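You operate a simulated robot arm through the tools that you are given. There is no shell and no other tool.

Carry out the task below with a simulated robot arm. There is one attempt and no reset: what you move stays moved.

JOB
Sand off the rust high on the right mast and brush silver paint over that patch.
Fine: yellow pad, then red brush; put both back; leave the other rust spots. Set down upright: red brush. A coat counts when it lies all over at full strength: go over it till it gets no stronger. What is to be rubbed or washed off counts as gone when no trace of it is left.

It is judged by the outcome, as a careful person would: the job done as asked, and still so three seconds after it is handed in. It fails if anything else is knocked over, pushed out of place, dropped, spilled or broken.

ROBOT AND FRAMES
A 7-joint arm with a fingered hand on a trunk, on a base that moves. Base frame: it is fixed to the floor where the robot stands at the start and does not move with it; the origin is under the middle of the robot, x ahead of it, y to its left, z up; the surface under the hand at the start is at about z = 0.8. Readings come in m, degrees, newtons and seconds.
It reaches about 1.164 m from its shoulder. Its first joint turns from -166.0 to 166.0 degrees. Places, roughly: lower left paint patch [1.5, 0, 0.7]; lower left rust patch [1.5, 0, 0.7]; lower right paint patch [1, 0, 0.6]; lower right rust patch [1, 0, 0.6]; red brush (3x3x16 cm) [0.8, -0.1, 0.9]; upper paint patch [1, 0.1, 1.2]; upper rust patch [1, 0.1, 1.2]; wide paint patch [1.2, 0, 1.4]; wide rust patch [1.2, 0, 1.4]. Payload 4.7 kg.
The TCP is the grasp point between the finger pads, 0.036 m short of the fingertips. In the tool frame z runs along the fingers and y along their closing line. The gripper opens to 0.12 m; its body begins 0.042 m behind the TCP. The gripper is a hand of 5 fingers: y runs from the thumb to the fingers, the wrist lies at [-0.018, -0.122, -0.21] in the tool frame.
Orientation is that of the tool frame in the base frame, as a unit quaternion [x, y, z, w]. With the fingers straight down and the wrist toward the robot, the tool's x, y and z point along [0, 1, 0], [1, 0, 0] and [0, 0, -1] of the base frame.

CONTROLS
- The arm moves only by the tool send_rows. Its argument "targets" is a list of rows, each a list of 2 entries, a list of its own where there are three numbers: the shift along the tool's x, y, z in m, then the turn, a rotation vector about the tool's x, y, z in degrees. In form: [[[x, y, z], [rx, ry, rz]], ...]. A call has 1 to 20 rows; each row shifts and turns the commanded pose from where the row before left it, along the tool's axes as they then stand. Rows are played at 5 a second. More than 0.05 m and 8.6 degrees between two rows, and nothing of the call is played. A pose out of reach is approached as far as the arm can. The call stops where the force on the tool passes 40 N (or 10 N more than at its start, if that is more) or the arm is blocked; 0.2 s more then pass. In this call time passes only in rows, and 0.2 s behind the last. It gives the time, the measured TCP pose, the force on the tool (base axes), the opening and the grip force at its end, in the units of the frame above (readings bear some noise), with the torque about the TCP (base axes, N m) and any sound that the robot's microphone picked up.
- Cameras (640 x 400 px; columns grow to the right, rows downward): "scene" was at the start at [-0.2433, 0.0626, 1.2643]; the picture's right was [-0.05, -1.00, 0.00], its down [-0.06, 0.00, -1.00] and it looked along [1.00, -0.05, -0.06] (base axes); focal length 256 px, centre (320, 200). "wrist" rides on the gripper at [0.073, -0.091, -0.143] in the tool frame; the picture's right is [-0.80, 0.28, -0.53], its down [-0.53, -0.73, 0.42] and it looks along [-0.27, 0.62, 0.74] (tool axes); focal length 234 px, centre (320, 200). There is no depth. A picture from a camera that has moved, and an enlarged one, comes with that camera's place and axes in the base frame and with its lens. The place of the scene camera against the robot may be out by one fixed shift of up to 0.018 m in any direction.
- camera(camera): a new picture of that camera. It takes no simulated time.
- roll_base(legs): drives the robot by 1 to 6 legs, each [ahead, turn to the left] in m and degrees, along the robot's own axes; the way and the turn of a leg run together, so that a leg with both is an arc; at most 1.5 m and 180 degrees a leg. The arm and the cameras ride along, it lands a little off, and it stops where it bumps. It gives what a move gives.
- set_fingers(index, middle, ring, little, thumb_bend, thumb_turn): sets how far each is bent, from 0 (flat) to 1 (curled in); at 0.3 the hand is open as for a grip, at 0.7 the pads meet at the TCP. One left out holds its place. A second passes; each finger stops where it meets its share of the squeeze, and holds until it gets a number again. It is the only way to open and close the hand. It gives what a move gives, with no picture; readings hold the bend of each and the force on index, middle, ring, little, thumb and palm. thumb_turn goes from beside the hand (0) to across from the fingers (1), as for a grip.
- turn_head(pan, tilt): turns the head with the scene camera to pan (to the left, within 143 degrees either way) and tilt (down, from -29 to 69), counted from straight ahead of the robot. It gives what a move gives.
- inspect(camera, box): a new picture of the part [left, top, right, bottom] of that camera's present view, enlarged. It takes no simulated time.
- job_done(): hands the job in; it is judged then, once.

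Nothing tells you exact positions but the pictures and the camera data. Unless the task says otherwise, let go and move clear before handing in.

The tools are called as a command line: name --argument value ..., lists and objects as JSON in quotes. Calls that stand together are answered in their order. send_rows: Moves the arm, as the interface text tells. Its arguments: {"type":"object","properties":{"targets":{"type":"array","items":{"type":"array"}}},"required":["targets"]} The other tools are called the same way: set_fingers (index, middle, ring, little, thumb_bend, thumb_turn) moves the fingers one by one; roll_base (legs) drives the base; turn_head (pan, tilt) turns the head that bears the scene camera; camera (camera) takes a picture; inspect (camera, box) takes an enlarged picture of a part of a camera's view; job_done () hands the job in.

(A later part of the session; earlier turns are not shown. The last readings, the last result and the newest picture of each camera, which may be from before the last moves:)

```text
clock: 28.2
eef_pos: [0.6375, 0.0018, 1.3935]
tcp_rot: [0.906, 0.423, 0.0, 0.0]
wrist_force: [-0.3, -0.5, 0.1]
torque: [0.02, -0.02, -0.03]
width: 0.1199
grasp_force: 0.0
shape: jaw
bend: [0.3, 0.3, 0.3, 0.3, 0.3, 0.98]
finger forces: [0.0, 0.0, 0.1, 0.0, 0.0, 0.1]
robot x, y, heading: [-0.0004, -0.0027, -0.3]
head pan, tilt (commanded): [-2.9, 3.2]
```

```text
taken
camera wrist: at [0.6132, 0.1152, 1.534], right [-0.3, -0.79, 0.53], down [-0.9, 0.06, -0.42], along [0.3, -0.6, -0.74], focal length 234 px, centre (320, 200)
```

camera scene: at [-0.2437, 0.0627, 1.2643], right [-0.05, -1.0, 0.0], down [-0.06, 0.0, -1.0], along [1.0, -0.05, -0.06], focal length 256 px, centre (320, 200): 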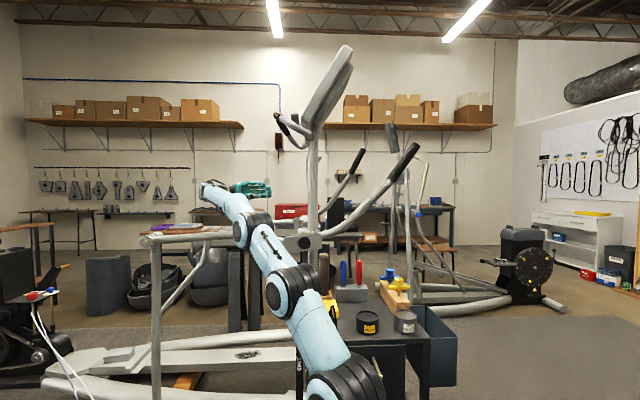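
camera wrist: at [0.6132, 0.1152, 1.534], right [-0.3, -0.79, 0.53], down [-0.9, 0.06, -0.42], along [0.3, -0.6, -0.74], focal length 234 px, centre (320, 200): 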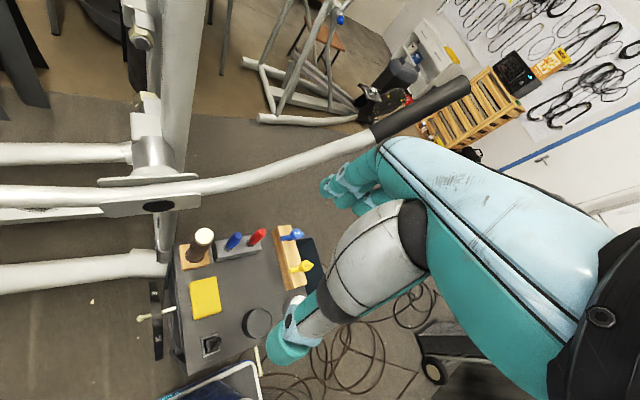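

send_rows --targets '[[[0, 0, 0], [0, 0, 8.3]], [[0, 0, 0], [0, 0, 8.3]], [[0, 0, 0], [0, 0, 8.3]], [[0, 0, 0], [0, 0, 8.3]], [[0, 0, 0], [0, 0, 8.3]], [[0, 0, 0], [0, 0, 8.3]]]'

camera --camera "wrist"

inspect --camera "wrist" --box '[60, 180, 300, 330]'

camera --camera "scene"

```text
clock: 29.6
eef_pos: [0.6328, -0.0151, 1.3077]
tcp_rot: [1.0, 0.001, 0.002, 0.0]
wrist_force: [-0.6, 0.7, 0.4]
torque: [0.05, -0.07, 0.01]
width: 0.1197
grasp_force: 0.1
shape: jaw
bend: [0.3, 0.3, 0.3, 0.3, 0.3, 0.98]
finger forces: [0.1, 0.1, 0.1, 0.0, 0.1, 0.1]
out of reach, approached as far as the arm can: row 4, 5, 6
robot x, y, heading: [-0.0004, -0.0027, -0.2]
head pan, tilt (commanded): [-2.9, 3.2]
```

```text
taken
camera wrist: at [0.7042, 0.0766, 1.4498], right [-0.8, -0.28, 0.52], down [-0.53, 0.73, -0.43], along [-0.26, -0.62, -0.74], focal length 234 px, centre (320, 200)
```

wrist: 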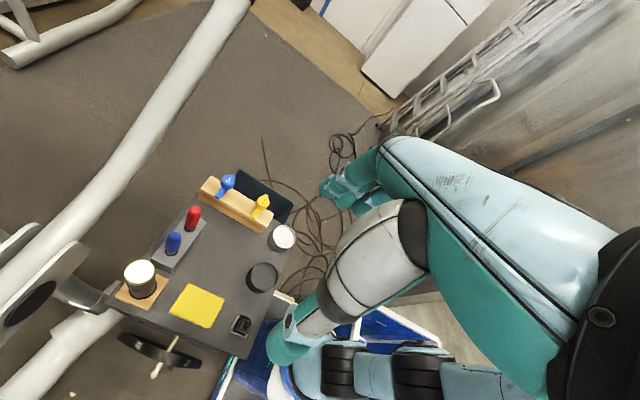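

```text
2.67 times, centred on (180, 255) of wrist
camera zoom: at [0.7042, 0.0766, 1.4498], right [-0.8, -0.28, 0.52], down [-0.53, 0.73, -0.43], along [-0.26, -0.62, -0.74], focal length 624 px, centre (693, 53)
```

zoom: 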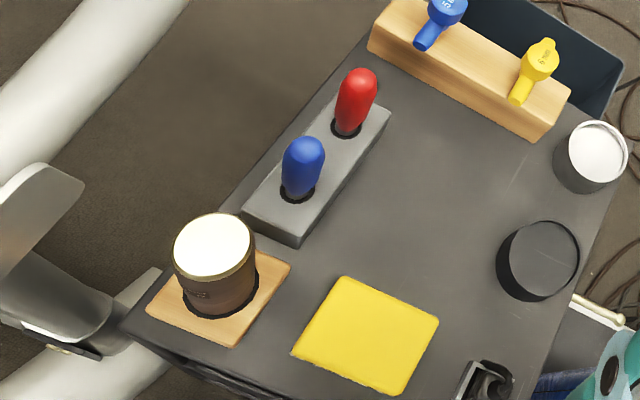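

```text
taken
camera scene: at [-0.2437, 0.0627, 1.2642], right [-0.05, -1.0, 0.0], down [-0.06, 0.0, -1.0], along [1.0, -0.05, -0.06], focal length 256 px, centre (320, 200)
```

scene: 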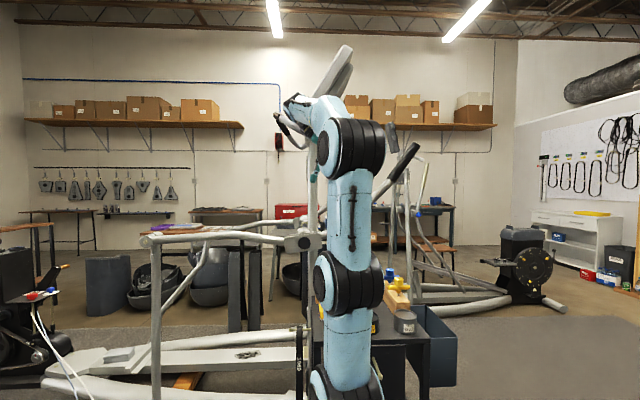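

I have the pad at x 0.611–0.700, y −0.029–0.033, top about z 0.83, and the hand now straddles its short sides. I'll come down to just above it.

send_rows --targets '[[[0.0085, -0.008, 0.04], [0, 0, 0]], [[0.0085, -0.0085, 0.04], [0, 0, 0]], [[0, 0, 0.05], [0, 0, 0]], [[0, 0, 0.05], [0, 0, 0]], [[0, 0, 0.05], [0, 0, 0]], [[0, 0, 0.05], [0, 0, 0]], [[0, 0, 0.05], [0, 0, 0]]]'

camera --camera "wrist"

```text
clock: 31.2
eef_pos: [0.6498, -0.0001, 0.9786]
tcp_rot: [1.0, 0.002, 0.0, 0.0]
wrist_force: [-0.9, 0.4, 0.3]
torque: [0.05, -0.02, 0.02]
width: 0.1201
grasp_force: 0.0
shape: jaw
bend: [0.3, 0.3, 0.3, 0.3, 0.3, 0.98]
finger forces: [0.1, 0.0, 0.0, 0.0, 0.0, 0.0]
robot x, y, heading: [-0.0017, -0.0003, -0.3]
head pan, tilt (commanded): [-2.9, 3.2]
```

```text
taken
camera wrist: at [0.7222, 0.0922, 1.1201], right [-0.8, -0.28, 0.53], down [-0.54, 0.73, -0.42], along [-0.26, -0.62, -0.74], focal length 234 px, centre (320, 200)
```

wrist: 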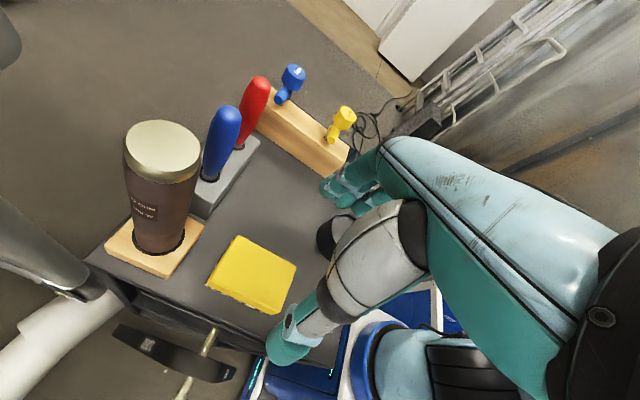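

inspect --camera "wrist" --box '[190, 215, 350, 335]'

```text
3.33 times, centred on (270, 275) of wrist
camera zoom: at [0.7222, 0.0922, 1.1201], right [-0.8, -0.28, 0.53], down [-0.54, 0.73, -0.42], along [-0.26, -0.62, -0.74], focal length 781 px, centre (487, -50)
```

zoom: 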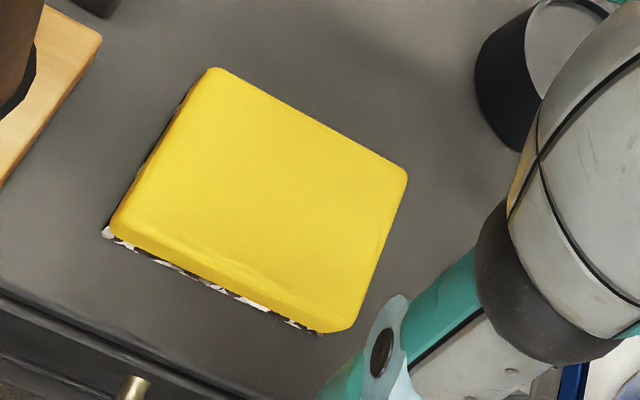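

Pad refined to a centre of (0.660, 0.001). I'll go down around it, watching the force.

send_rows --targets '[[[0.006, -0.001, 0.04], [0, 0, 0]], [[0, 0, 0.04], [0, 0, 0]], [[0, 0, 0.03], [0, 0, 0]], [[0, 0, 0.014], [0, 0, 0]]]'

camera --camera "wrist"

```text
clock: 32.2
eef_pos: [0.6566, 0.0019, 0.8523]
tcp_rot: [1.0, 0.002, 0.0, -0.001]
wrist_force: [0.2, 0.2, -0.8]
torque: [0.0, -0.03, 0.0]
width: 0.1199
grasp_force: 0.1
shape: jaw
bend: [0.3, 0.3, 0.3, 0.3, 0.3, 0.98]
finger forces: [0.0, 0.0, 0.0, 0.0, 0.1, 0.1]
robot x, y, heading: [0.0021, -0.0043, 0.1]
head pan, tilt (commanded): [-2.9, 3.2]
```

```text
taken
camera wrist: at [0.7283, 0.0947, 0.9941], right [-0.8, -0.28, 0.53], down [-0.54, 0.73, -0.42], along [-0.26, -0.62, -0.74], focal length 234 px, centre (320, 200)
```

wrist: 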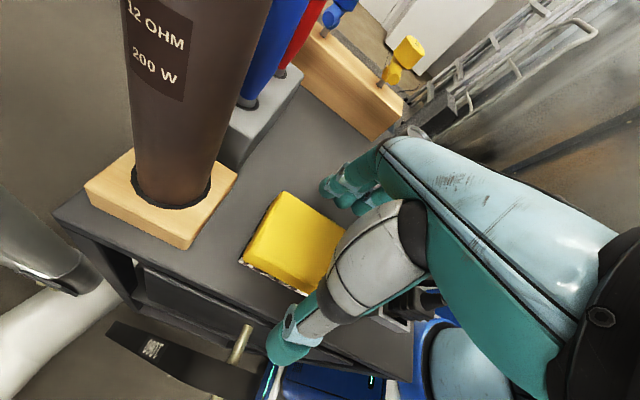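

send_rows --targets '[[[0.001, 0.001, 0.006], [0, 0, 0]]]'

inspect --camera "wrist" --box '[220, 150, 400, 370]'

```text
clock: 32.6
eef_pos: [0.6565, 0.0015, 0.8458]
tcp_rot: [1.0, 0.002, -0.001, 0.0]
wrist_force: [0.2, -0.3, 0.3]
torque: [0.0, -0.01, 0.01]
width: 0.12
grasp_force: 0.0
shape: jaw
bend: [0.3, 0.3, 0.3, 0.3, 0.3, 0.98]
finger forces: [0.0, 0.0, 0.0, 0.0, 0.1, 0.0]
robot x, y, heading: [0.0008, 0.0011, 0.0]
head pan, tilt (commanded): [-2.9, 3.2]
```

```text
1.82 times, centred on (310, 260) of wrist
camera zoom: at [0.729, 0.0937, 0.9882], right [-0.8, -0.28, 0.53], down [-0.54, 0.73, -0.42], along [-0.27, -0.62, -0.74], focal length 426 px, centre (338, 91)
```

zoom: 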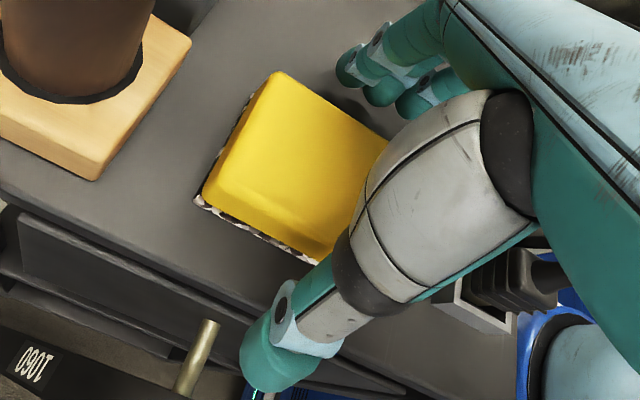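

The pad sits between the thumb and fingers, so I'll close the hand on it.

set_fingers --index 0.7 --middle 0.7 --ring 0.7 --little 0.7 --thumb_bend 0.7

inspect --camera "wrist" --box '[220, 150, 400, 370]'

```text
clock: 33.6
eef_pos: [0.6562, 0.0018, 0.8465]
tcp_rot: [1.0, 0.003, -0.001, 0.0]
wrist_force: [-0.1, 0.6, -0.5]
torque: [0.01, -0.01, 0.02]
width: 0.0625
grasp_force: 23.8
shape: fingers
bend: [0.56, 0.6, 0.62, 0.7, 0.5, 0.94]
finger forces: [8.5, 7.8, 7.4, 0.0, 23.7, 0.0]
robot x, y, heading: [0.0011, 0.0023, -0.2]
head pan, tilt (commanded): [-2.9, 3.2]
```

```text
1.82 times, centred on (310, 260) of wrist
camera zoom: at [0.7291, 0.0938, 0.9885], right [-0.8, -0.28, 0.53], down [-0.54, 0.73, -0.42], along [-0.26, -0.62, -0.74], focal length 426 px, centre (338, 91)
```

zoom: 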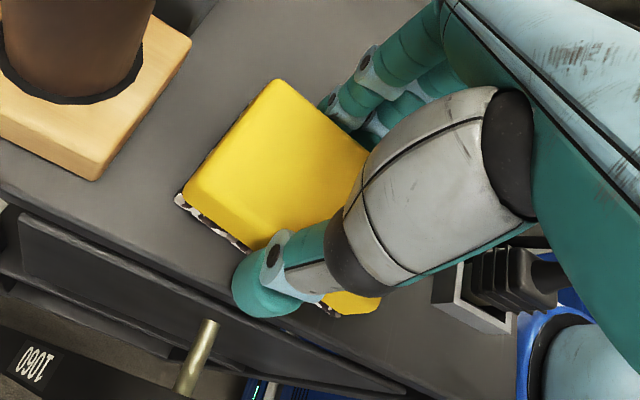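

Gripped at 24 N. I'll lift it a little and check that the pad hangs straight.

send_rows --targets '[[[0, 0, -0.02], [0, 0, 0]], [[0, 0, -0.04], [0, 0, 0]], [[0, 0, -0.05], [0, 0, 0]], [[0, 0, -0.05], [0, 0, 0]], [[0, 0, -0.05], [0, 0, 0]], [[0, 0, -0.05], [0, 0, 0]], [[0, 0, -0.05], [0, 0, 0]]]'

camera --camera "wrist"

camera --camera "scene"

inspect --camera "wrist" --box '[220, 150, 400, 370]'

```text
clock: 35.2
eef_pos: [0.6593, 0.0012, 1.1564]
tcp_rot: [1.0, 0.003, -0.001, 0.0]
wrist_force: [0.6, 1.0, -0.1]
torque: [-0.05, 0.02, 0.0]
width: 0.0624
grasp_force: 23.2
shape: fingers
bend: [0.56, 0.6, 0.62, 0.7, 0.5, 0.94]
finger forces: [8.5, 7.7, 7.4, 0.0, 23.6, 0.0]
robot x, y, heading: [-0.0023, 0.0016, 0.1]
head pan, tilt (commanded): [-2.9, 3.2]
```

```text
taken
camera wrist: at [0.7304, 0.0932, 1.2984], right [-0.8, -0.28, 0.53], down [-0.54, 0.73, -0.42], along [-0.27, -0.62, -0.74], focal length 234 px, centre (320, 200)
```

wrist: 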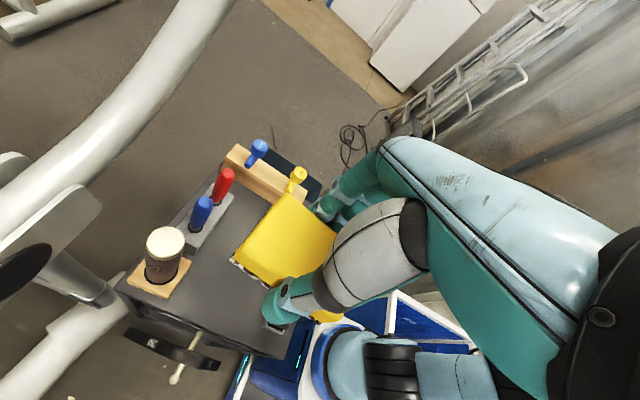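

```text
taken
camera scene: at [-0.2432, 0.0627, 1.2644], right [-0.05, -1.0, 0.0], down [-0.06, 0.0, -1.0], along [1.0, -0.05, -0.06], focal length 256 px, centre (320, 200)
```

scene: 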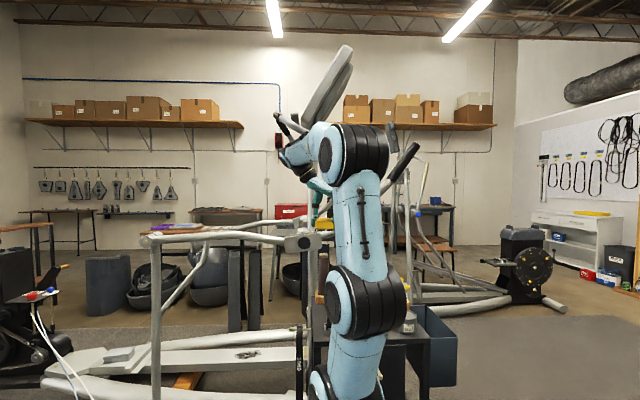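

```text
1.82 times, centred on (310, 260) of wrist
camera zoom: at [0.7304, 0.0932, 1.2984], right [-0.8, -0.28, 0.53], down [-0.54, 0.73, -0.42], along [-0.27, -0.62, -0.74], focal length 426 px, centre (338, 91)
```

zoom: 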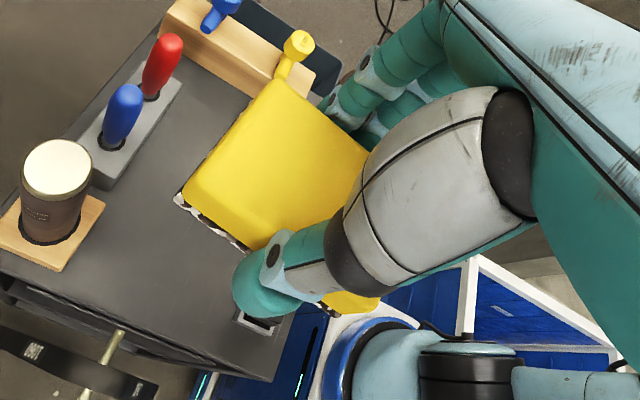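

The pad is held firmly, with its abrasive face about 1 cm beyond the fingertips and a small yaw of about 5°. I'll raise it, turn back to the forward posture and move to the left of the mast.

send_rows --targets '[[[0, 0, -0.05], [0, 0, 0]], [[0, 0, -0.05], [0, 0, 0]], [[0, 0, -0.03], [0, 0, 0]], [[0, 0, 0], [0, 0, -8.2]], [[0, 0, 0], [0, 0, -8.2]], [[0, 0, 0], [0, 0, -8.2]], [[0, 0, 0], [0, 0, -8.2]], [[0, 0, 0], [0, 0, -8.2]], [[0, 0, 0], [0, 0, -8.2]], [[0, 0, 0], [0, 0, -8.2]], [[0, 0, 0], [0, 0, -8.2]], [[0, 0, 0], [0, 0, -8.2]], [[0, 0, 0], [0, 0, -8.2]], [[0, 0, 0], [0, 0, -8]]]'

```text
clock: 38.2
eef_pos: [0.658, 0.0019, 1.2862]
tcp_rot: [0.704, 0.71, -0.001, -0.001]
wrist_force: [-0.4, 0.0, -0.3]
torque: [-0.04, 0.01, 0.04]
width: 0.0625
grasp_force: 22.9
shape: fingers
bend: [0.56, 0.6, 0.62, 0.7, 0.5, 0.94]
finger forces: [8.3, 7.4, 7.4, 0.0, 23.5, 0.1]
robot x, y, heading: [0.0001, 0.0035, -0.1]
head pan, tilt (commanded): [-2.9, 3.2]
```

send_rows --targets '[[[0, 0, -0.05], [0, 0, 0]], [[0, 0, -0.05], [0, 0, 0]], [[0, 0, -0.05], [0, 0, 0]], [[0.048, 0.011, 0], [0, 0, 0]], [[0.048, 0.011, 0], [0, 0, 0]], [[0.048, 0.011, 0], [0, 0, 0]], [[0.048, 0.011, 0], [0, 0, 0]], [[0.048, 0.011, 0], [0, 0, 0]], [[0.02, 0, 0.02], [0, -8.2, 0]], [[0.02, 0, 0.02], [0, -8.2, 0]], [[0.02, 0, 0.02], [0, -8.2, 0]], [[0, 0, 0], [0, -8.2, 0]], [[0, 0, 0], [0, -8.2, 0]], [[0, 0.04, 0], [0, -8.2, 0]], [[0, 0.04, 0], [0, -8.2, 0]], [[0, 0.02, 0], [0, -8.2, 0]], [[0, 0, 0], [0, -8.2, 0]], [[0, 0, 0], [0, -8.2, 0]], [[0, 0, 0], [0, -8, 0]]]'

camera --camera "scene"

```text
clock: 42.2
eef_pos: [0.8119, 0.2926, 1.3689]
tcp_rot: [0.499, 0.501, -0.499, 0.501]
wrist_force: [-0.7, -0.5, -0.2]
torque: [0.0, 0.02, 0.02]
width: 0.0621
grasp_force: 22.8
shape: fingers
bend: [0.56, 0.6, 0.62, 0.7, 0.5, 0.94]
finger forces: [8.4, 7.3, 7.2, 0.1, 22.9, 0.0]
robot x, y, heading: [0.0032, 0.0017, 0.1]
head pan, tilt (commanded): [-2.9, 3.2]
```

```text
taken
camera scene: at [-0.2433, 0.0628, 1.2643], right [-0.05, -1.0, 0.0], down [-0.06, 0.0, -1.0], along [1.0, -0.05, -0.06], focal length 256 px, centre (320, 200)
```

scene: 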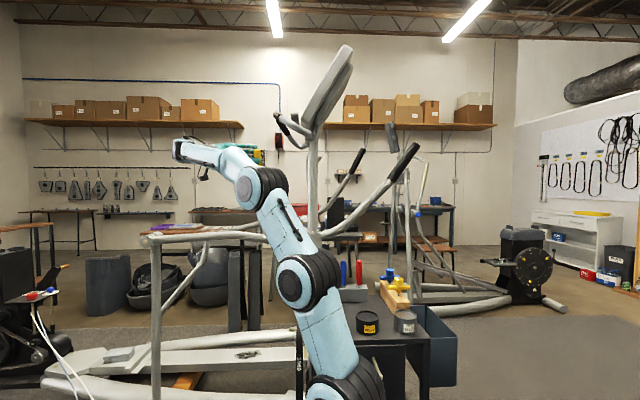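

send_rows --targets '[[[0.041, 0, 0], [0, 0, 0]], [[0.041, 0, 0], [0, 0, 0]], [[0.041, 0, 0], [0, 0, 0]], [[0.04, 0, 0], [0, 0, 0]], [[0, 0.043, 0], [0, 0, 0]], [[0, 0.043, 0], [0, 0, 0]], [[0, 0.043, 0], [0, 0, 0]], [[0, 0.043, 0], [0, 0, 0]], [[0, 0.043, 0], [0, 0, 0]], [[0, 0, 0.04], [0, 0, 0]], [[0, 0, 0.04], [0, 0, 0]], [[0, 0, 0.04], [0, 0, 0]]]'

camera --camera "wrist"

```text
clock: 44.8
eef_pos: [1.0259, 0.1742, 1.2039]
tcp_rot: [0.499, 0.502, -0.499, 0.501]
wrist_force: [-0.8, 0.4, -0.8]
torque: [-0.03, 0.04, 0.01]
width: 0.0617
grasp_force: 22.3
shape: fingers
bend: [0.56, 0.6, 0.62, 0.7, 0.5, 0.94]
finger forces: [8.3, 7.1, 7.1, 0.1, 22.5, 0.0]
robot x, y, heading: [-0.0014, 0.0018, 0.2]
head pan, tilt (commanded): [-2.9, 3.2]
```

```text
taken
camera wrist: at [0.9339, 0.3174, 1.13], right [0.28, 0.53, 0.8], down [-0.73, -0.43, 0.53], along [0.63, -0.73, 0.27], focal length 234 px, centre (320, 200)
```

wrist: 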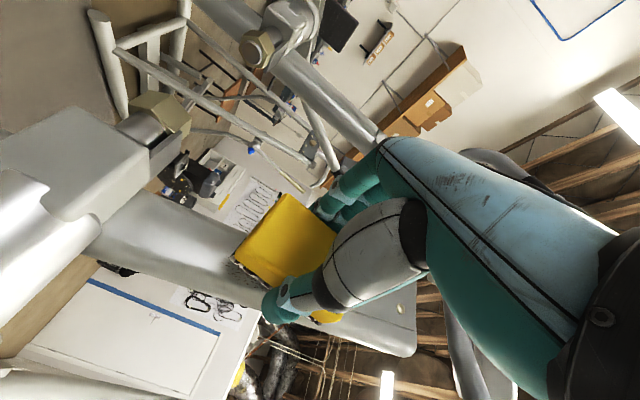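

The pad is in front of the patch. I'll press in gently until contact.

send_rows --targets '[[[0.002, 0, 0.03], [0, 0, 0]], [[0, 0, 0.015], [0, 0, 0]], [[0, 0, 0.005], [0, 0, 0]], [[0, 0, 0.004], [0, 0, 0]]]'

```text
clock: 45.8
eef_pos: [1.0255, 0.1188, 1.2036]
tcp_rot: [0.498, 0.501, -0.5, 0.501]
wrist_force: [-0.7, 1.5, -0.7]
torque: [0.0, 0.03, -0.01]
width: 0.0619
grasp_force: 22.2
shape: fingers
bend: [0.56, 0.6, 0.62, 0.7, 0.5, 0.94]
finger forces: [8.2, 7.0, 7.1, 0.0, 22.5, 0.0]
robot x, y, heading: [0.0006, 0.0004, 0.1]
head pan, tilt (commanded): [-2.9, 3.2]
```

send_rows --targets '[[[0, 0, 0.003], [0, 0, 0]], [[0, 0, 0.003], [0, 0, 0]]]'

```text
clock: 46.4
eef_pos: [1.0272, 0.1179, 1.2027]
tcp_rot: [0.497, 0.502, -0.498, 0.503]
wrist_force: [0.7, 21.1, 1.5]
torque: [-0.18, -0.01, 0.11]
width: 0.062
grasp_force: 25.1
shape: fingers
bend: [0.56, 0.6, 0.62, 0.7, 0.5, 0.94]
finger forces: [9.0, 8.0, 8.4, 0.0, 24.5, 0.0]
robot x, y, heading: [0.0037, 0.0004, 0.3]
head pan, tilt (commanded): [-2.9, 3.2]
```

Contact made at 21 N, with the face at about y = 0.072. I'll ease off slightly and make vertical strokes.

send_rows --targets '[[[0, 0, -0.0015], [0, 0, 0]], [[-0.012, 0, 0], [0, 0, 0]], [[-0.012, 0, 0], [0, 0, 0]], [[0.012, 0, 0], [0, 0, 0]], [[0.012, 0, 0], [0, 0, 0]], [[0.012, 0, 0], [0, 0, 0]], [[0.012, 0, 0], [0, 0, 0]], [[0.012, 0, 0], [0, 0, 0]], [[-0.012, 0, 0], [0, 0, 0]], [[-0.012, 0, 0], [0, 0, 0]], [[-0.012, 0, 0], [0, 0, 0]]]'

camera --camera "wrist"

```text
clock: 48.8
eef_pos: [1.0264, 0.1171, 1.2018]
tcp_rot: [0.497, 0.502, -0.501, 0.5]
wrist_force: [0.9, 14.2, -8.0]
torque: [0.12, 0.09, 0.17]
width: 0.0626
grasp_force: 25.3
shape: fingers
bend: [0.56, 0.61, 0.63, 0.7, 0.5, 0.93]
finger forces: [8.9, 8.0, 7.7, 0.0, 26.6, 0.0]
robot x, y, heading: [0.0037, 0.0013, -0.1]
head pan, tilt (commanded): [-2.9, 3.2]
```

```text
taken
camera wrist: at [0.9348, 0.2597, 1.1286], right [0.28, 0.53, 0.8], down [-0.73, -0.43, 0.53], along [0.62, -0.73, 0.27], focal length 234 px, centre (320, 200)
```

wrist: 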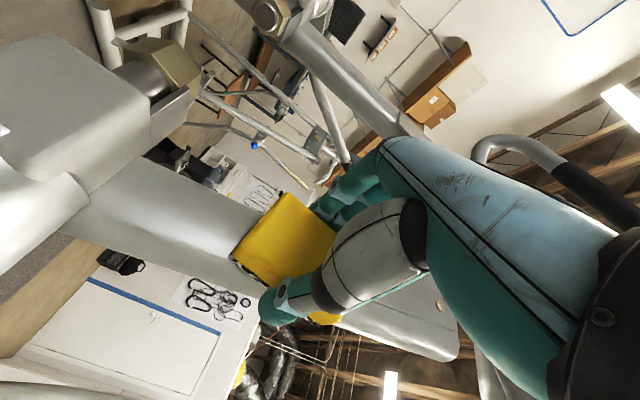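

send_rows --targets '[[[-0.012, 0, 0], [0, 0, 0]], [[-0.012, 0, 0], [0, 0, 0]], [[0.012, 0, 0], [0, 0, 0]], [[0.012, 0, 0], [0, 0, 0]], [[0.012, 0, 0], [0, 0, 0]], [[0.012, 0, 0], [0, 0, 0]], [[0.012, 0, 0], [0, 0, 0]], [[-0.012, 0, 0], [0, 0, 0]], [[-0.012, 0, 0], [0, 0, 0]], [[-0.012, 0, 0], [0, 0, 0]], [[-0.012, 0, 0], [0, 0, 0]], [[-0.012, 0, 0], [0, 0, 0]], [[0.012, 0, 0], [0, 0, 0]], [[0.012, 0, 0], [0, 0, 0]], [[0.012, 0, 0], [0, 0, 0]], [[0.012, 0, 0], [0, 0, 0]], [[0.012, 0, 0], [0, 0, 0]], [[-0.012, 0, 0], [0, 0, 0]], [[-0.012, 0, 0], [0, 0, 0]], [[-0.012, 0, 0], [0, 0, 0]]]'

send_rows --targets '[[[0, 0, -0.02], [0, 0, 0]], [[0, 0, -0.04], [0, 0, 0]], [[0, 0, -0.04], [0, 0, 0]], [[0, 0, -0.04], [0, 0, 0]], [[0, -0.03, -0.03], [0, 0, 0]], [[0, -0.03, -0.03], [0, 0, 0]]]'

camera --camera "wrist"

```text
clock: 53.0
eef_pos: [1.0264, 0.1162, 1.2025]
tcp_rot: [0.497, 0.502, -0.5, 0.501]
wrist_force: [0.2, 9.2, -7.0]
torque: [0.06, 0.11, 0.13]
width: 0.0625
grasp_force: 25.1
shape: fingers
bend: [0.56, 0.61, 0.63, 0.7, 0.5, 0.93]
finger forces: [8.1, 7.6, 7.5, 0.2, 26.3, 0.0]
robot x, y, heading: [-0.0015, -0.0019, 0.1]
head pan, tilt (commanded): [-2.9, 3.2]
```

```text
clock: 54.4
eef_pos: [0.9667, 0.3131, 1.2036]
tcp_rot: [0.499, 0.501, -0.499, 0.501]
wrist_force: [0.6, 0.1, -0.9]
torque: [0.0, -0.01, -0.03]
width: 0.0627
grasp_force: 23.6
shape: fingers
bend: [0.56, 0.61, 0.63, 0.7, 0.5, 0.93]
finger forces: [8.4, 6.8, 7.0, 0.3, 23.9, 0.1]
robot x, y, heading: [0.002, 0.0028, -0.1]
head pan, tilt (commanded): [-2.9, 3.2]
```

```text
taken
camera wrist: at [0.8743, 0.4567, 1.1295], right [0.28, 0.53, 0.8], down [-0.73, -0.43, 0.53], along [0.62, -0.74, 0.27], focal length 234 px, centre (320, 200)
```

wrist: 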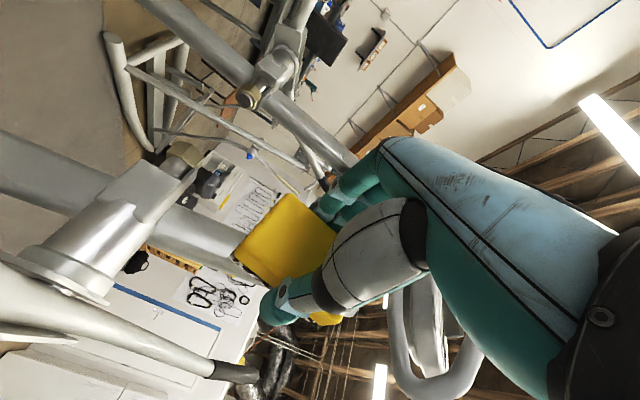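

The pad hides the patch, so I'll move back and up for a clear look.

send_rows --targets '[[[-0.035, -0.03, 0], [0, 0, 0]], [[-0.035, -0.03, 0], [0, 0, 0]], [[-0.035, -0.03, 0], [0, 0, 0]], [[-0.035, -0.03, 0], [0, 0, 0]], [[-0.035, -0.03, 0], [0, 0, 0]]]'

camera --camera "wrist"

inspect --camera "wrist" --box '[140, 60, 300, 160]'

```text
clock: 55.6
eef_pos: [0.8163, 0.3146, 1.3775]
tcp_rot: [0.498, 0.501, -0.5, 0.501]
wrist_force: [0.4, 0.5, -1.9]
torque: [-0.1, -0.01, -0.13]
width: 0.0625
grasp_force: 23.1
shape: fingers
bend: [0.56, 0.61, 0.63, 0.7, 0.5, 0.93]
finger forces: [8.5, 6.8, 6.9, 0.2, 23.7, 0.1]
robot x, y, heading: [0.0005, 0.0041, 0.3]
head pan, tilt (commanded): [-2.9, 3.2]
```

```text
taken
camera wrist: at [0.7242, 0.4574, 1.3039], right [0.28, 0.53, 0.8], down [-0.73, -0.43, 0.54], along [0.62, -0.73, 0.27], focal length 234 px, centre (320, 200)
```

wrist: 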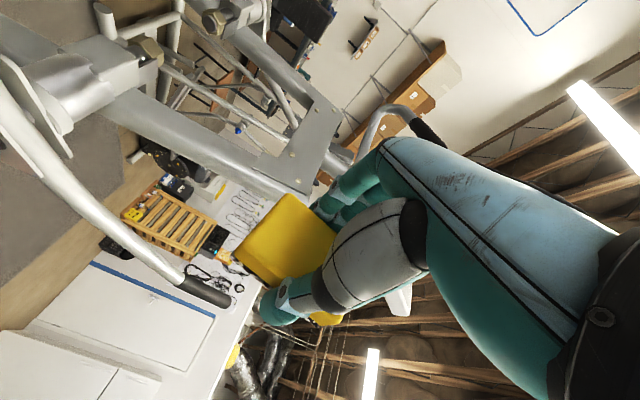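

```text
4.00 times, centred on (220, 110) of wrist
camera zoom: at [0.7242, 0.4574, 1.3039], right [0.28, 0.53, 0.8], down [-0.73, -0.43, 0.54], along [0.62, -0.73, 0.27], focal length 937 px, centre (720, 560)
```

zoom: 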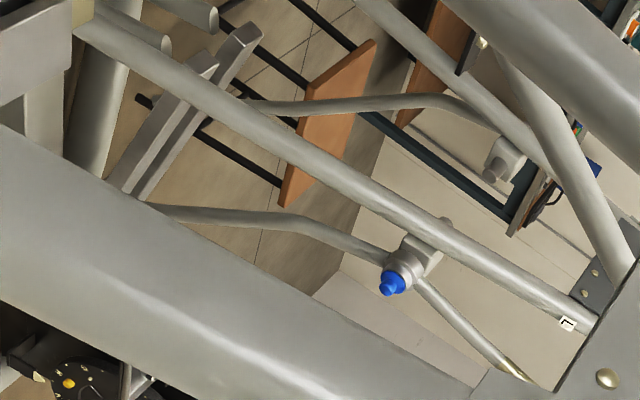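

The rust looks gone. I'll check at higher magnification for faint traces.

inspect --camera "wrist" --box '[150, 90, 214, 130]'

inspect --camera "wrist" --box '[190, 115, 254, 155]'

inspect --camera "wrist" --box '[200, 140, 264, 180]'

```text
10.00 times, centred on (182, 110) of wrist
camera zoom: at [0.7242, 0.4574, 1.3039], right [0.28, 0.53, 0.8], down [-0.73, -0.43, 0.54], along [0.62, -0.73, 0.27], focal length 2342 px, centre (1700, 1100)
```

zoom: 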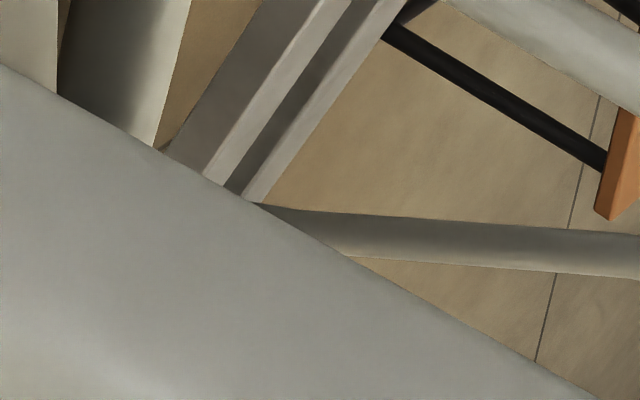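

```text
10.00 times, centred on (222, 135) of wrist
camera zoom: at [0.7242, 0.4574, 1.3039], right [0.28, 0.53, 0.8], down [-0.73, -0.43, 0.54], along [0.62, -0.73, 0.27], focal length 2342 px, centre (1300, 850)
```

zoom: 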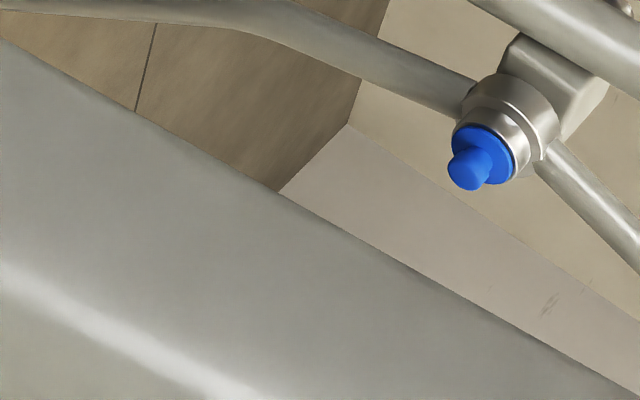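

```text
10.00 times, centred on (232, 160) of wrist
camera zoom: at [0.7242, 0.4574, 1.3039], right [0.28, 0.53, 0.8], down [-0.73, -0.43, 0.54], along [0.62, -0.73, 0.27], focal length 2342 px, centre (1200, 600)
```

zoom: 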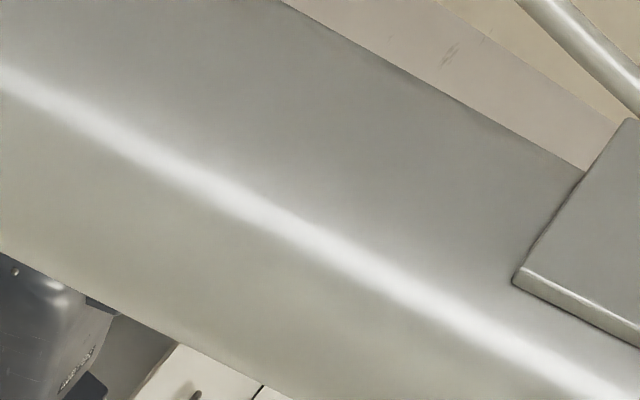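

No trace of rust remains. Now I'll carry the pad back to its place on the table.

send_rows --targets '[[[0, 0, 0], [0, 8, 0]], [[0, 0, 0], [0, 8.2, 0]], [[0, 0, 0], [0, 8.2, 0]], [[0, -0.04, 0], [0, 8.2, 0]], [[0, -0.04, 0], [0, 8.2, 0]], [[0, -0.02, 0], [0, 8.2, 0]], [[0, 0, 0], [0, 8.2, 0]], [[0, 0, 0], [0, 8.2, 0]], [[0, 0, 0], [0, 8.2, 0]], [[0, 0, 0], [0, 8.2, 0]], [[0, 0, 0], [0, 8.2, 0]], [[-0.0445, -0.0085, 0.0125], [0, 0, 0]], [[-0.0445, -0.0085, 0.0125], [0, 0, 0]], [[-0.0445, -0.0085, 0.0125], [0, 0, 0]], [[-0.0445, -0.0085, 0.0125], [0, 0, 0]], [[-0.0445, -0.0085, 0.0125], [0, 0, 0]], [[-0.0445, -0.0085, 0.0125], [0, 0, 0]], [[-0.0445, -0.0085, 0.0125], [0, 0, 0]]]'

```text
clock: 59.4
eef_pos: [0.6576, 0.0015, 1.2903]
tcp_rot: [0.705, 0.709, -0.002, 0.0]
wrist_force: [-0.6, 0.2, 0.1]
torque: [-0.02, -0.01, 0.04]
width: 0.0624
grasp_force: 22.4
shape: fingers
bend: [0.56, 0.61, 0.63, 0.7, 0.5, 0.93]
finger forces: [8.3, 6.5, 7.0, 0.4, 22.9, 0.0]
robot x, y, heading: [0.0009, 0.0, 0.0]
head pan, tilt (commanded): [-2.9, 3.2]
```

send_rows --targets '[[[0, 0, 0], [0, 0, 8.2]], [[0, 0, 0], [0, 0, 8.2]], [[0, 0, 0], [0, 0, 8.2]], [[0, 0, 0], [0, 0, 8.2]], [[0, 0, 0], [0, 0, 8.2]], [[0, 0, 0], [0, 0, 8.2]], [[0, 0, 0], [0, 0, 8.2]], [[0, 0, 0], [0, 0, 8.2]], [[0, 0, 0], [0, 0, 8.2]], [[0, 0, 0], [0, 0, 8.2]], [[0, 0, 0], [0, 0, 8.0]]]'

camera --camera "wrist"

inspect --camera "wrist" --box '[220, 150, 400, 370]'

```text
clock: 61.8
eef_pos: [0.6578, 0.0013, 1.2908]
tcp_rot: [1.0, 0.001, 0.0, 0.0]
wrist_force: [-0.5, -0.1, -0.1]
torque: [0.03, -0.06, 0.02]
width: 0.0623
grasp_force: 22.8
shape: fingers
bend: [0.56, 0.61, 0.63, 0.7, 0.5, 0.93]
finger forces: [8.3, 6.5, 6.9, 0.5, 22.8, 0.1]
robot x, y, heading: [0.0036, 0.0003, -0.2]
head pan, tilt (commanded): [-2.9, 3.2]
```

```text
taken
camera wrist: at [0.7296, 0.094, 1.434], right [-0.8, -0.28, 0.53], down [-0.53, 0.73, -0.42], along [-0.26, -0.62, -0.74], focal length 234 px, centre (320, 200)
```

wrist: 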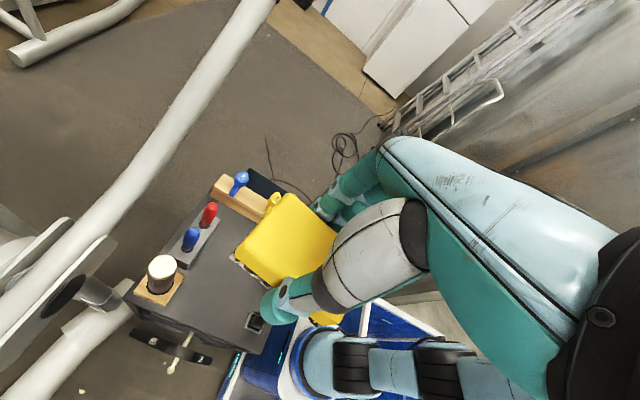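

```text
1.82 times, centred on (310, 260) of wrist
camera zoom: at [0.7296, 0.094, 1.434], right [-0.8, -0.28, 0.53], down [-0.53, 0.73, -0.42], along [-0.26, -0.62, -0.74], focal length 426 px, centre (338, 91)
```

zoom: 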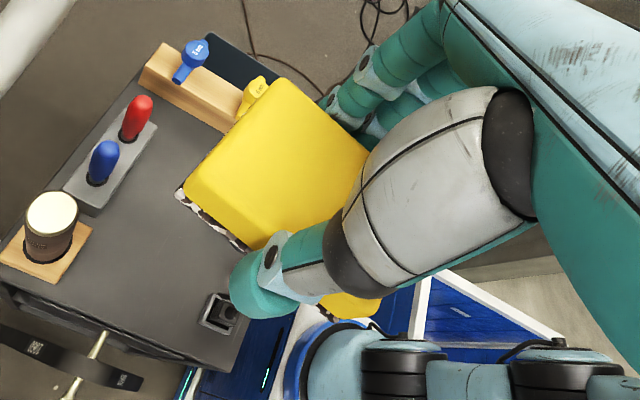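

send_rows --targets '[[[-0.003, 0.003, 0.04], [0, 0, -5]], [[0, 0, 0.05], [0, 0, 0]], [[0, 0, 0.05], [0, 0, 0]], [[0, 0, 0.05], [0, 0, 0]], [[0, 0, 0.05], [0, 0, 0]], [[0, 0, 0.05], [0, 0, 0]], [[0, 0, 0.05], [0, 0, 0]], [[0, 0, 0.05], [0, 0, 0]], [[0, 0, 0.03], [0, 0, 0]]]'

camera --camera "wrist"

```text
clock: 63.8
eef_pos: [0.6544, -0.0014, 0.8703]
tcp_rot: [0.999, 0.046, 0.0, 0.0]
wrist_force: [-0.6, 0.5, -0.2]
torque: [0.02, -0.01, -0.01]
width: 0.062
grasp_force: 22.7
shape: fingers
bend: [0.56, 0.61, 0.63, 0.7, 0.5, 0.93]
finger forces: [8.3, 6.3, 6.9, 0.2, 22.8, 0.0]
robot x, y, heading: [-0.0007, -0.0007, 0.2]
head pan, tilt (commanded): [-2.9, 3.2]
```

```text
taken
camera wrist: at [0.717, 0.0965, 1.0127], right [-0.77, -0.35, 0.53], down [-0.6, 0.68, -0.42], along [-0.21, -0.64, -0.74], focal length 234 px, centre (320, 200)
```

wrist: 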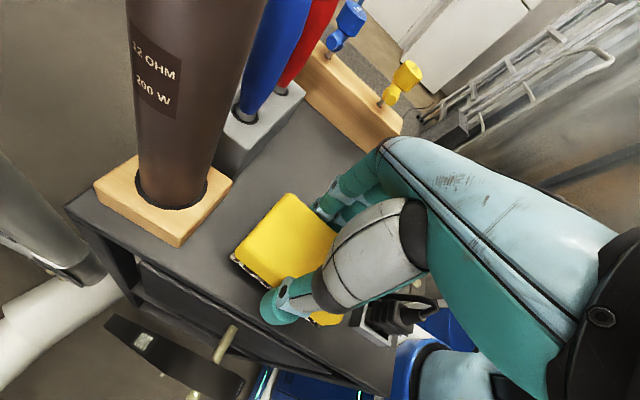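

send_rows --targets '[[[0, 0, 0.012], [0, 0, 0]], [[0, 0, 0.006], [0, 0, 0]], [[0, 0, 0.004], [0, 0, 0]]]'

```text
clock: 64.6
eef_pos: [0.6536, -0.0004, 0.8497]
tcp_rot: [0.999, 0.046, -0.001, 0.0]
wrist_force: [-0.6, -0.2, -0.3]
torque: [-0.01, -0.01, 0.01]
width: 0.0619
grasp_force: 22.6
shape: fingers
bend: [0.56, 0.61, 0.63, 0.7, 0.5, 0.93]
finger forces: [8.4, 6.3, 6.9, 0.3, 22.7, 0.0]
robot x, y, heading: [-0.0018, 0.0013, 0.1]
head pan, tilt (commanded): [-2.9, 3.2]
```

send_rows --targets '[[[0, 0, 0.002], [0, 0, 0]], [[0, 0, 0.0015], [0, 0, 0]]]'

```text
clock: 65.2
eef_pos: [0.6533, -0.0007, 0.8457]
tcp_rot: [0.999, 0.047, -0.001, 0.0]
wrist_force: [-0.3, 0.0, -0.2]
torque: [-0.04, 0.0, -0.04]
width: 0.0622
grasp_force: 22.6
shape: fingers
bend: [0.56, 0.61, 0.63, 0.7, 0.5, 0.93]
finger forces: [8.3, 6.3, 6.9, 0.2, 22.8, 0.0]
robot x, y, heading: [0.0016, -0.0022, 0.1]
head pan, tilt (commanded): [-2.9, 3.2]
```

send_rows --targets '[[[0, 0, 0.0015], [0, 0, 0]], [[0, 0, 0.001], [0, 0, 0]]]'

```text
clock: 65.8
eef_pos: [0.6551, -0.0013, 0.8438]
tcp_rot: [0.999, 0.045, -0.001, 0.0]
wrist_force: [0.0, 0.6, 4.3]
torque: [-0.09, 0.07, -0.02]
width: 0.0622
grasp_force: 23.7
shape: fingers
bend: [0.56, 0.61, 0.63, 0.7, 0.5, 0.93]
finger forces: [8.6, 6.6, 7.0, 0.4, 23.6, 0.1]
robot x, y, heading: [0.0013, 0.0016, -0.2]
head pan, tilt (commanded): [-2.9, 3.2]
```

The pad is touching the table, so I'll release it.

set_fingers --index 0.3 --middle 0.3 --ring 0.3 --little 0.3 --thumb_bend 0.3

send_rows --targets '[[[0, 0, -0.02], [0, 0, 0]], [[0, 0, -0.04], [0, 0, 0]], [[0, 0, -0.05], [0, 0, 0]], [[0, 0, -0.05], [0, 0, 0]], [[0, 0, -0.05], [0, 0, 0]], [[0, 0, -0.05], [0, 0, 0]], [[0, 0, -0.05], [0, 0, 0]], [[0, 0, -0.05], [0, 0, 0]]]'

camera --camera "wrist"

inspect --camera "wrist" --box '[60, 140, 340, 340]'

```text
clock: 66.8
eef_pos: [0.6544, -0.0009, 0.8438]
tcp_rot: [0.999, 0.046, -0.001, 0.0]
wrist_force: [-0.5, 0.2, 0.1]
torque: [0.0, -0.04, 0.03]
width: 0.122
grasp_force: 0.1
shape: fingers
bend: [0.3, 0.3, 0.3, 0.3, 0.3, 0.97]
finger forces: [0.1, 0.0, 0.1, 0.0, 0.0, 0.0]
robot x, y, heading: [0.0027, 0.0026, -0.0]
head pan, tilt (commanded): [-2.9, 3.2]
```

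```text
clock: 68.6
eef_pos: [0.6554, -0.001, 1.2046]
tcp_rot: [0.999, 0.046, -0.001, 0.001]
wrist_force: [0.6, 1.0, -0.3]
torque: [-0.02, 0.02, -0.02]
width: 0.1221
grasp_force: 0.2
shape: fingers
bend: [0.3, 0.3, 0.3, 0.3, 0.3, 0.98]
finger forces: [0.1, 0.0, 0.1, 0.0, 0.0, 0.0]
robot x, y, heading: [0.0015, 0.0008, -0.1]
head pan, tilt (commanded): [-2.9, 3.2]
```

```text
taken
camera wrist: at [0.7196, 0.0969, 1.3456], right [-0.77, -0.35, 0.53], down [-0.6, 0.68, -0.42], along [-0.21, -0.64, -0.74], focal length 234 px, centre (320, 200)
```

wrist: 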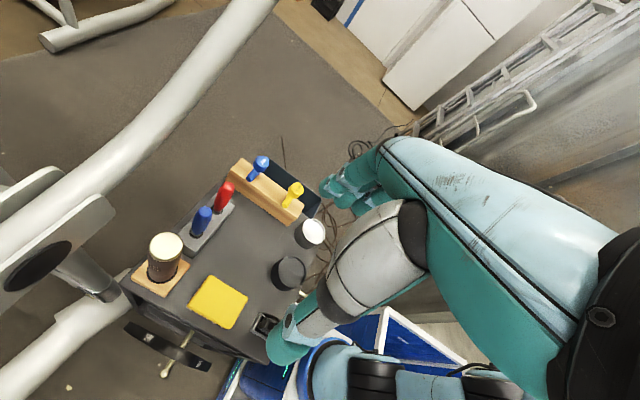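

```text
2.00 times, centred on (200, 240) of wrist
camera zoom: at [0.7196, 0.0969, 1.3456], right [-0.77, -0.35, 0.53], down [-0.6, 0.68, -0.42], along [-0.21, -0.64, -0.74], focal length 468 px, centre (560, 120)
```

zoom: 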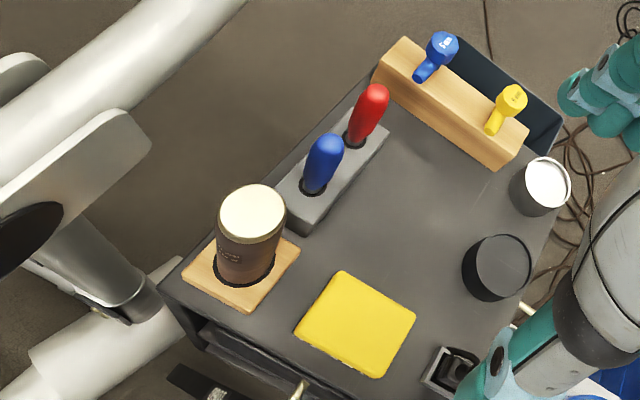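

The pad is back in place. Next is the red brush, standing at about (0.77, −0.133) with its top near z = 0.955 and the handle tube overhead at z ≈ 1.13. I'll turn the hand to face forward and come in low from the robot's side.

send_rows --targets '[[[0, 0, 0], [0, 0, -8.5]], [[0, 0, 0], [0, 0, -8.5]], [[0, 0, 0], [0, 0, -8.5]], [[0, 0, 0], [0, 0, -8.5]], [[0, 0, 0], [0, 0, -8.5]], [[0, 0, 0], [0, 0, -8.5]], [[0, 0, 0], [0, 0, -8.5]], [[0, 0, 0], [0, 0, -8.5]], [[0, 0, 0], [0, 0, -8.5]], [[0, 0, 0], [0, 0, -8.3]], [[-0.0264, -0.009, 0.04], [0, 0, 0]], [[-0.0264, -0.009, 0.04], [0, 0, 0]], [[-0.0264, -0.009, 0.04], [0, 0, 0]]]'

camera --camera "wrist"

inspect --camera "wrist" --box '[60, 100, 340, 300]'

camera --camera "scene"

```text
clock: 71.4
eef_pos: [0.6282, -0.0816, 1.0826]
tcp_rot: [0.706, 0.708, -0.001, 0.001]
wrist_force: [-0.6, -0.4, 0.8]
torque: [-0.02, -0.01, -0.01]
width: 0.122
grasp_force: 0.1
shape: fingers
bend: [0.3, 0.3, 0.3, 0.3, 0.3, 0.98]
finger forces: [0.1, 0.0, 0.0, 0.0, 0.0, 0.0]
robot x, y, heading: [-0.0045, 0.0025, -0.2]
head pan, tilt (commanded): [-2.9, 3.2]
```

```text
taken
camera wrist: at [0.5366, -0.0081, 1.2247], right [0.28, -0.8, 0.53], down [-0.73, -0.53, -0.42], along [0.62, -0.27, -0.74], focal length 234 px, centre (320, 200)
```

wrist: 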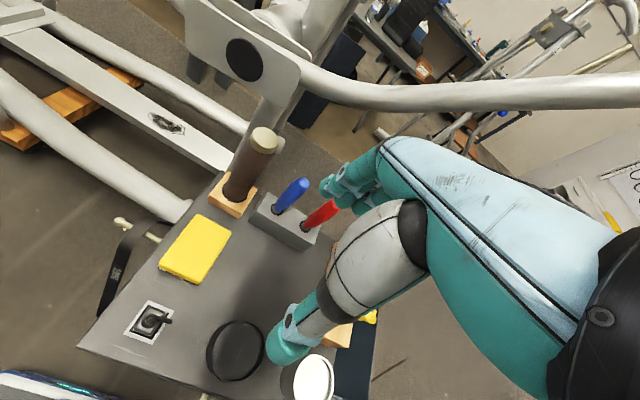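

```text
2.00 times, centred on (200, 200) of wrist
camera zoom: at [0.5366, -0.0081, 1.2247], right [0.28, -0.8, 0.53], down [-0.73, -0.53, -0.42], along [0.62, -0.27, -0.74], focal length 468 px, centre (560, 200)
```

zoom: 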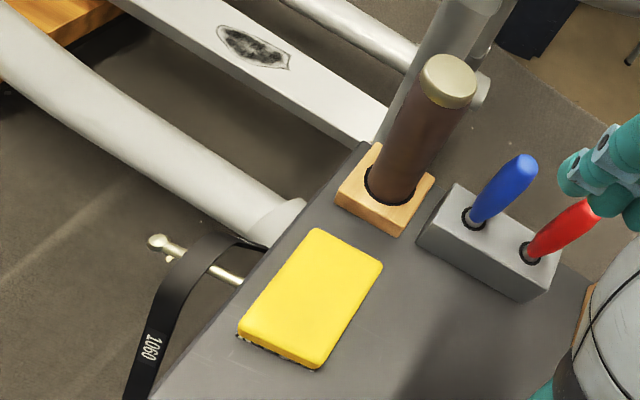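

```text
taken
camera scene: at [-0.2435, 0.0633, 1.2643], right [-0.05, -1.0, 0.0], down [-0.06, 0.0, -1.0], along [1.0, -0.05, -0.06], focal length 256 px, centre (320, 200)
```

scene: 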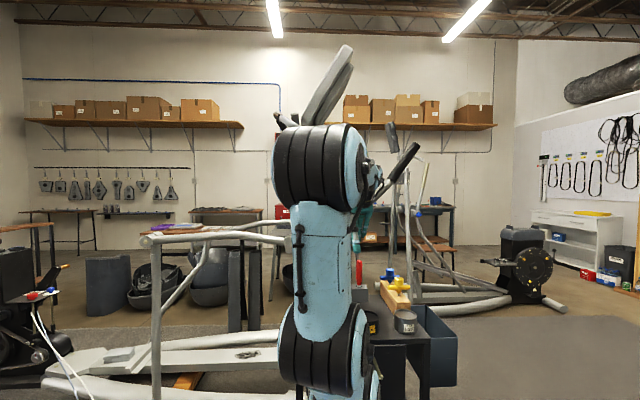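

inspect --camera "scene" --box '[330, 235, 410, 295]'

inspect --camera "wrist" --box '[260, 140, 400, 260]'

```text
6.67 times, centred on (370, 265) of scene
camera zoom: at [-0.2435, 0.0633, 1.2643], right [-0.05, -1.0, 0.0], down [-0.06, 0.0, -1.0], along [1.0, -0.05, -0.06], focal length 1707 px, centre (-13, -233)
```

zoom: 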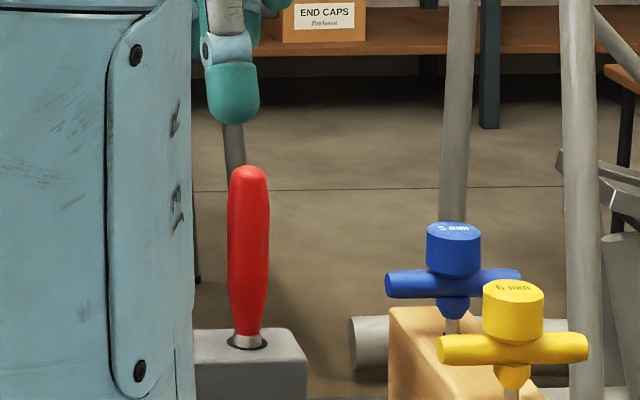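

```text
3.33 times, centred on (330, 200) of wrist
camera zoom: at [0.5366, -0.0081, 1.2247], right [0.28, -0.8, 0.53], down [-0.73, -0.53, -0.42], along [0.62, -0.27, -0.74], focal length 781 px, centre (287, 200)
```

zoom: 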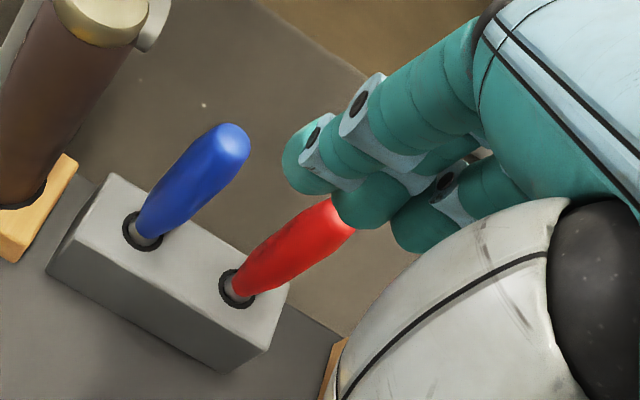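

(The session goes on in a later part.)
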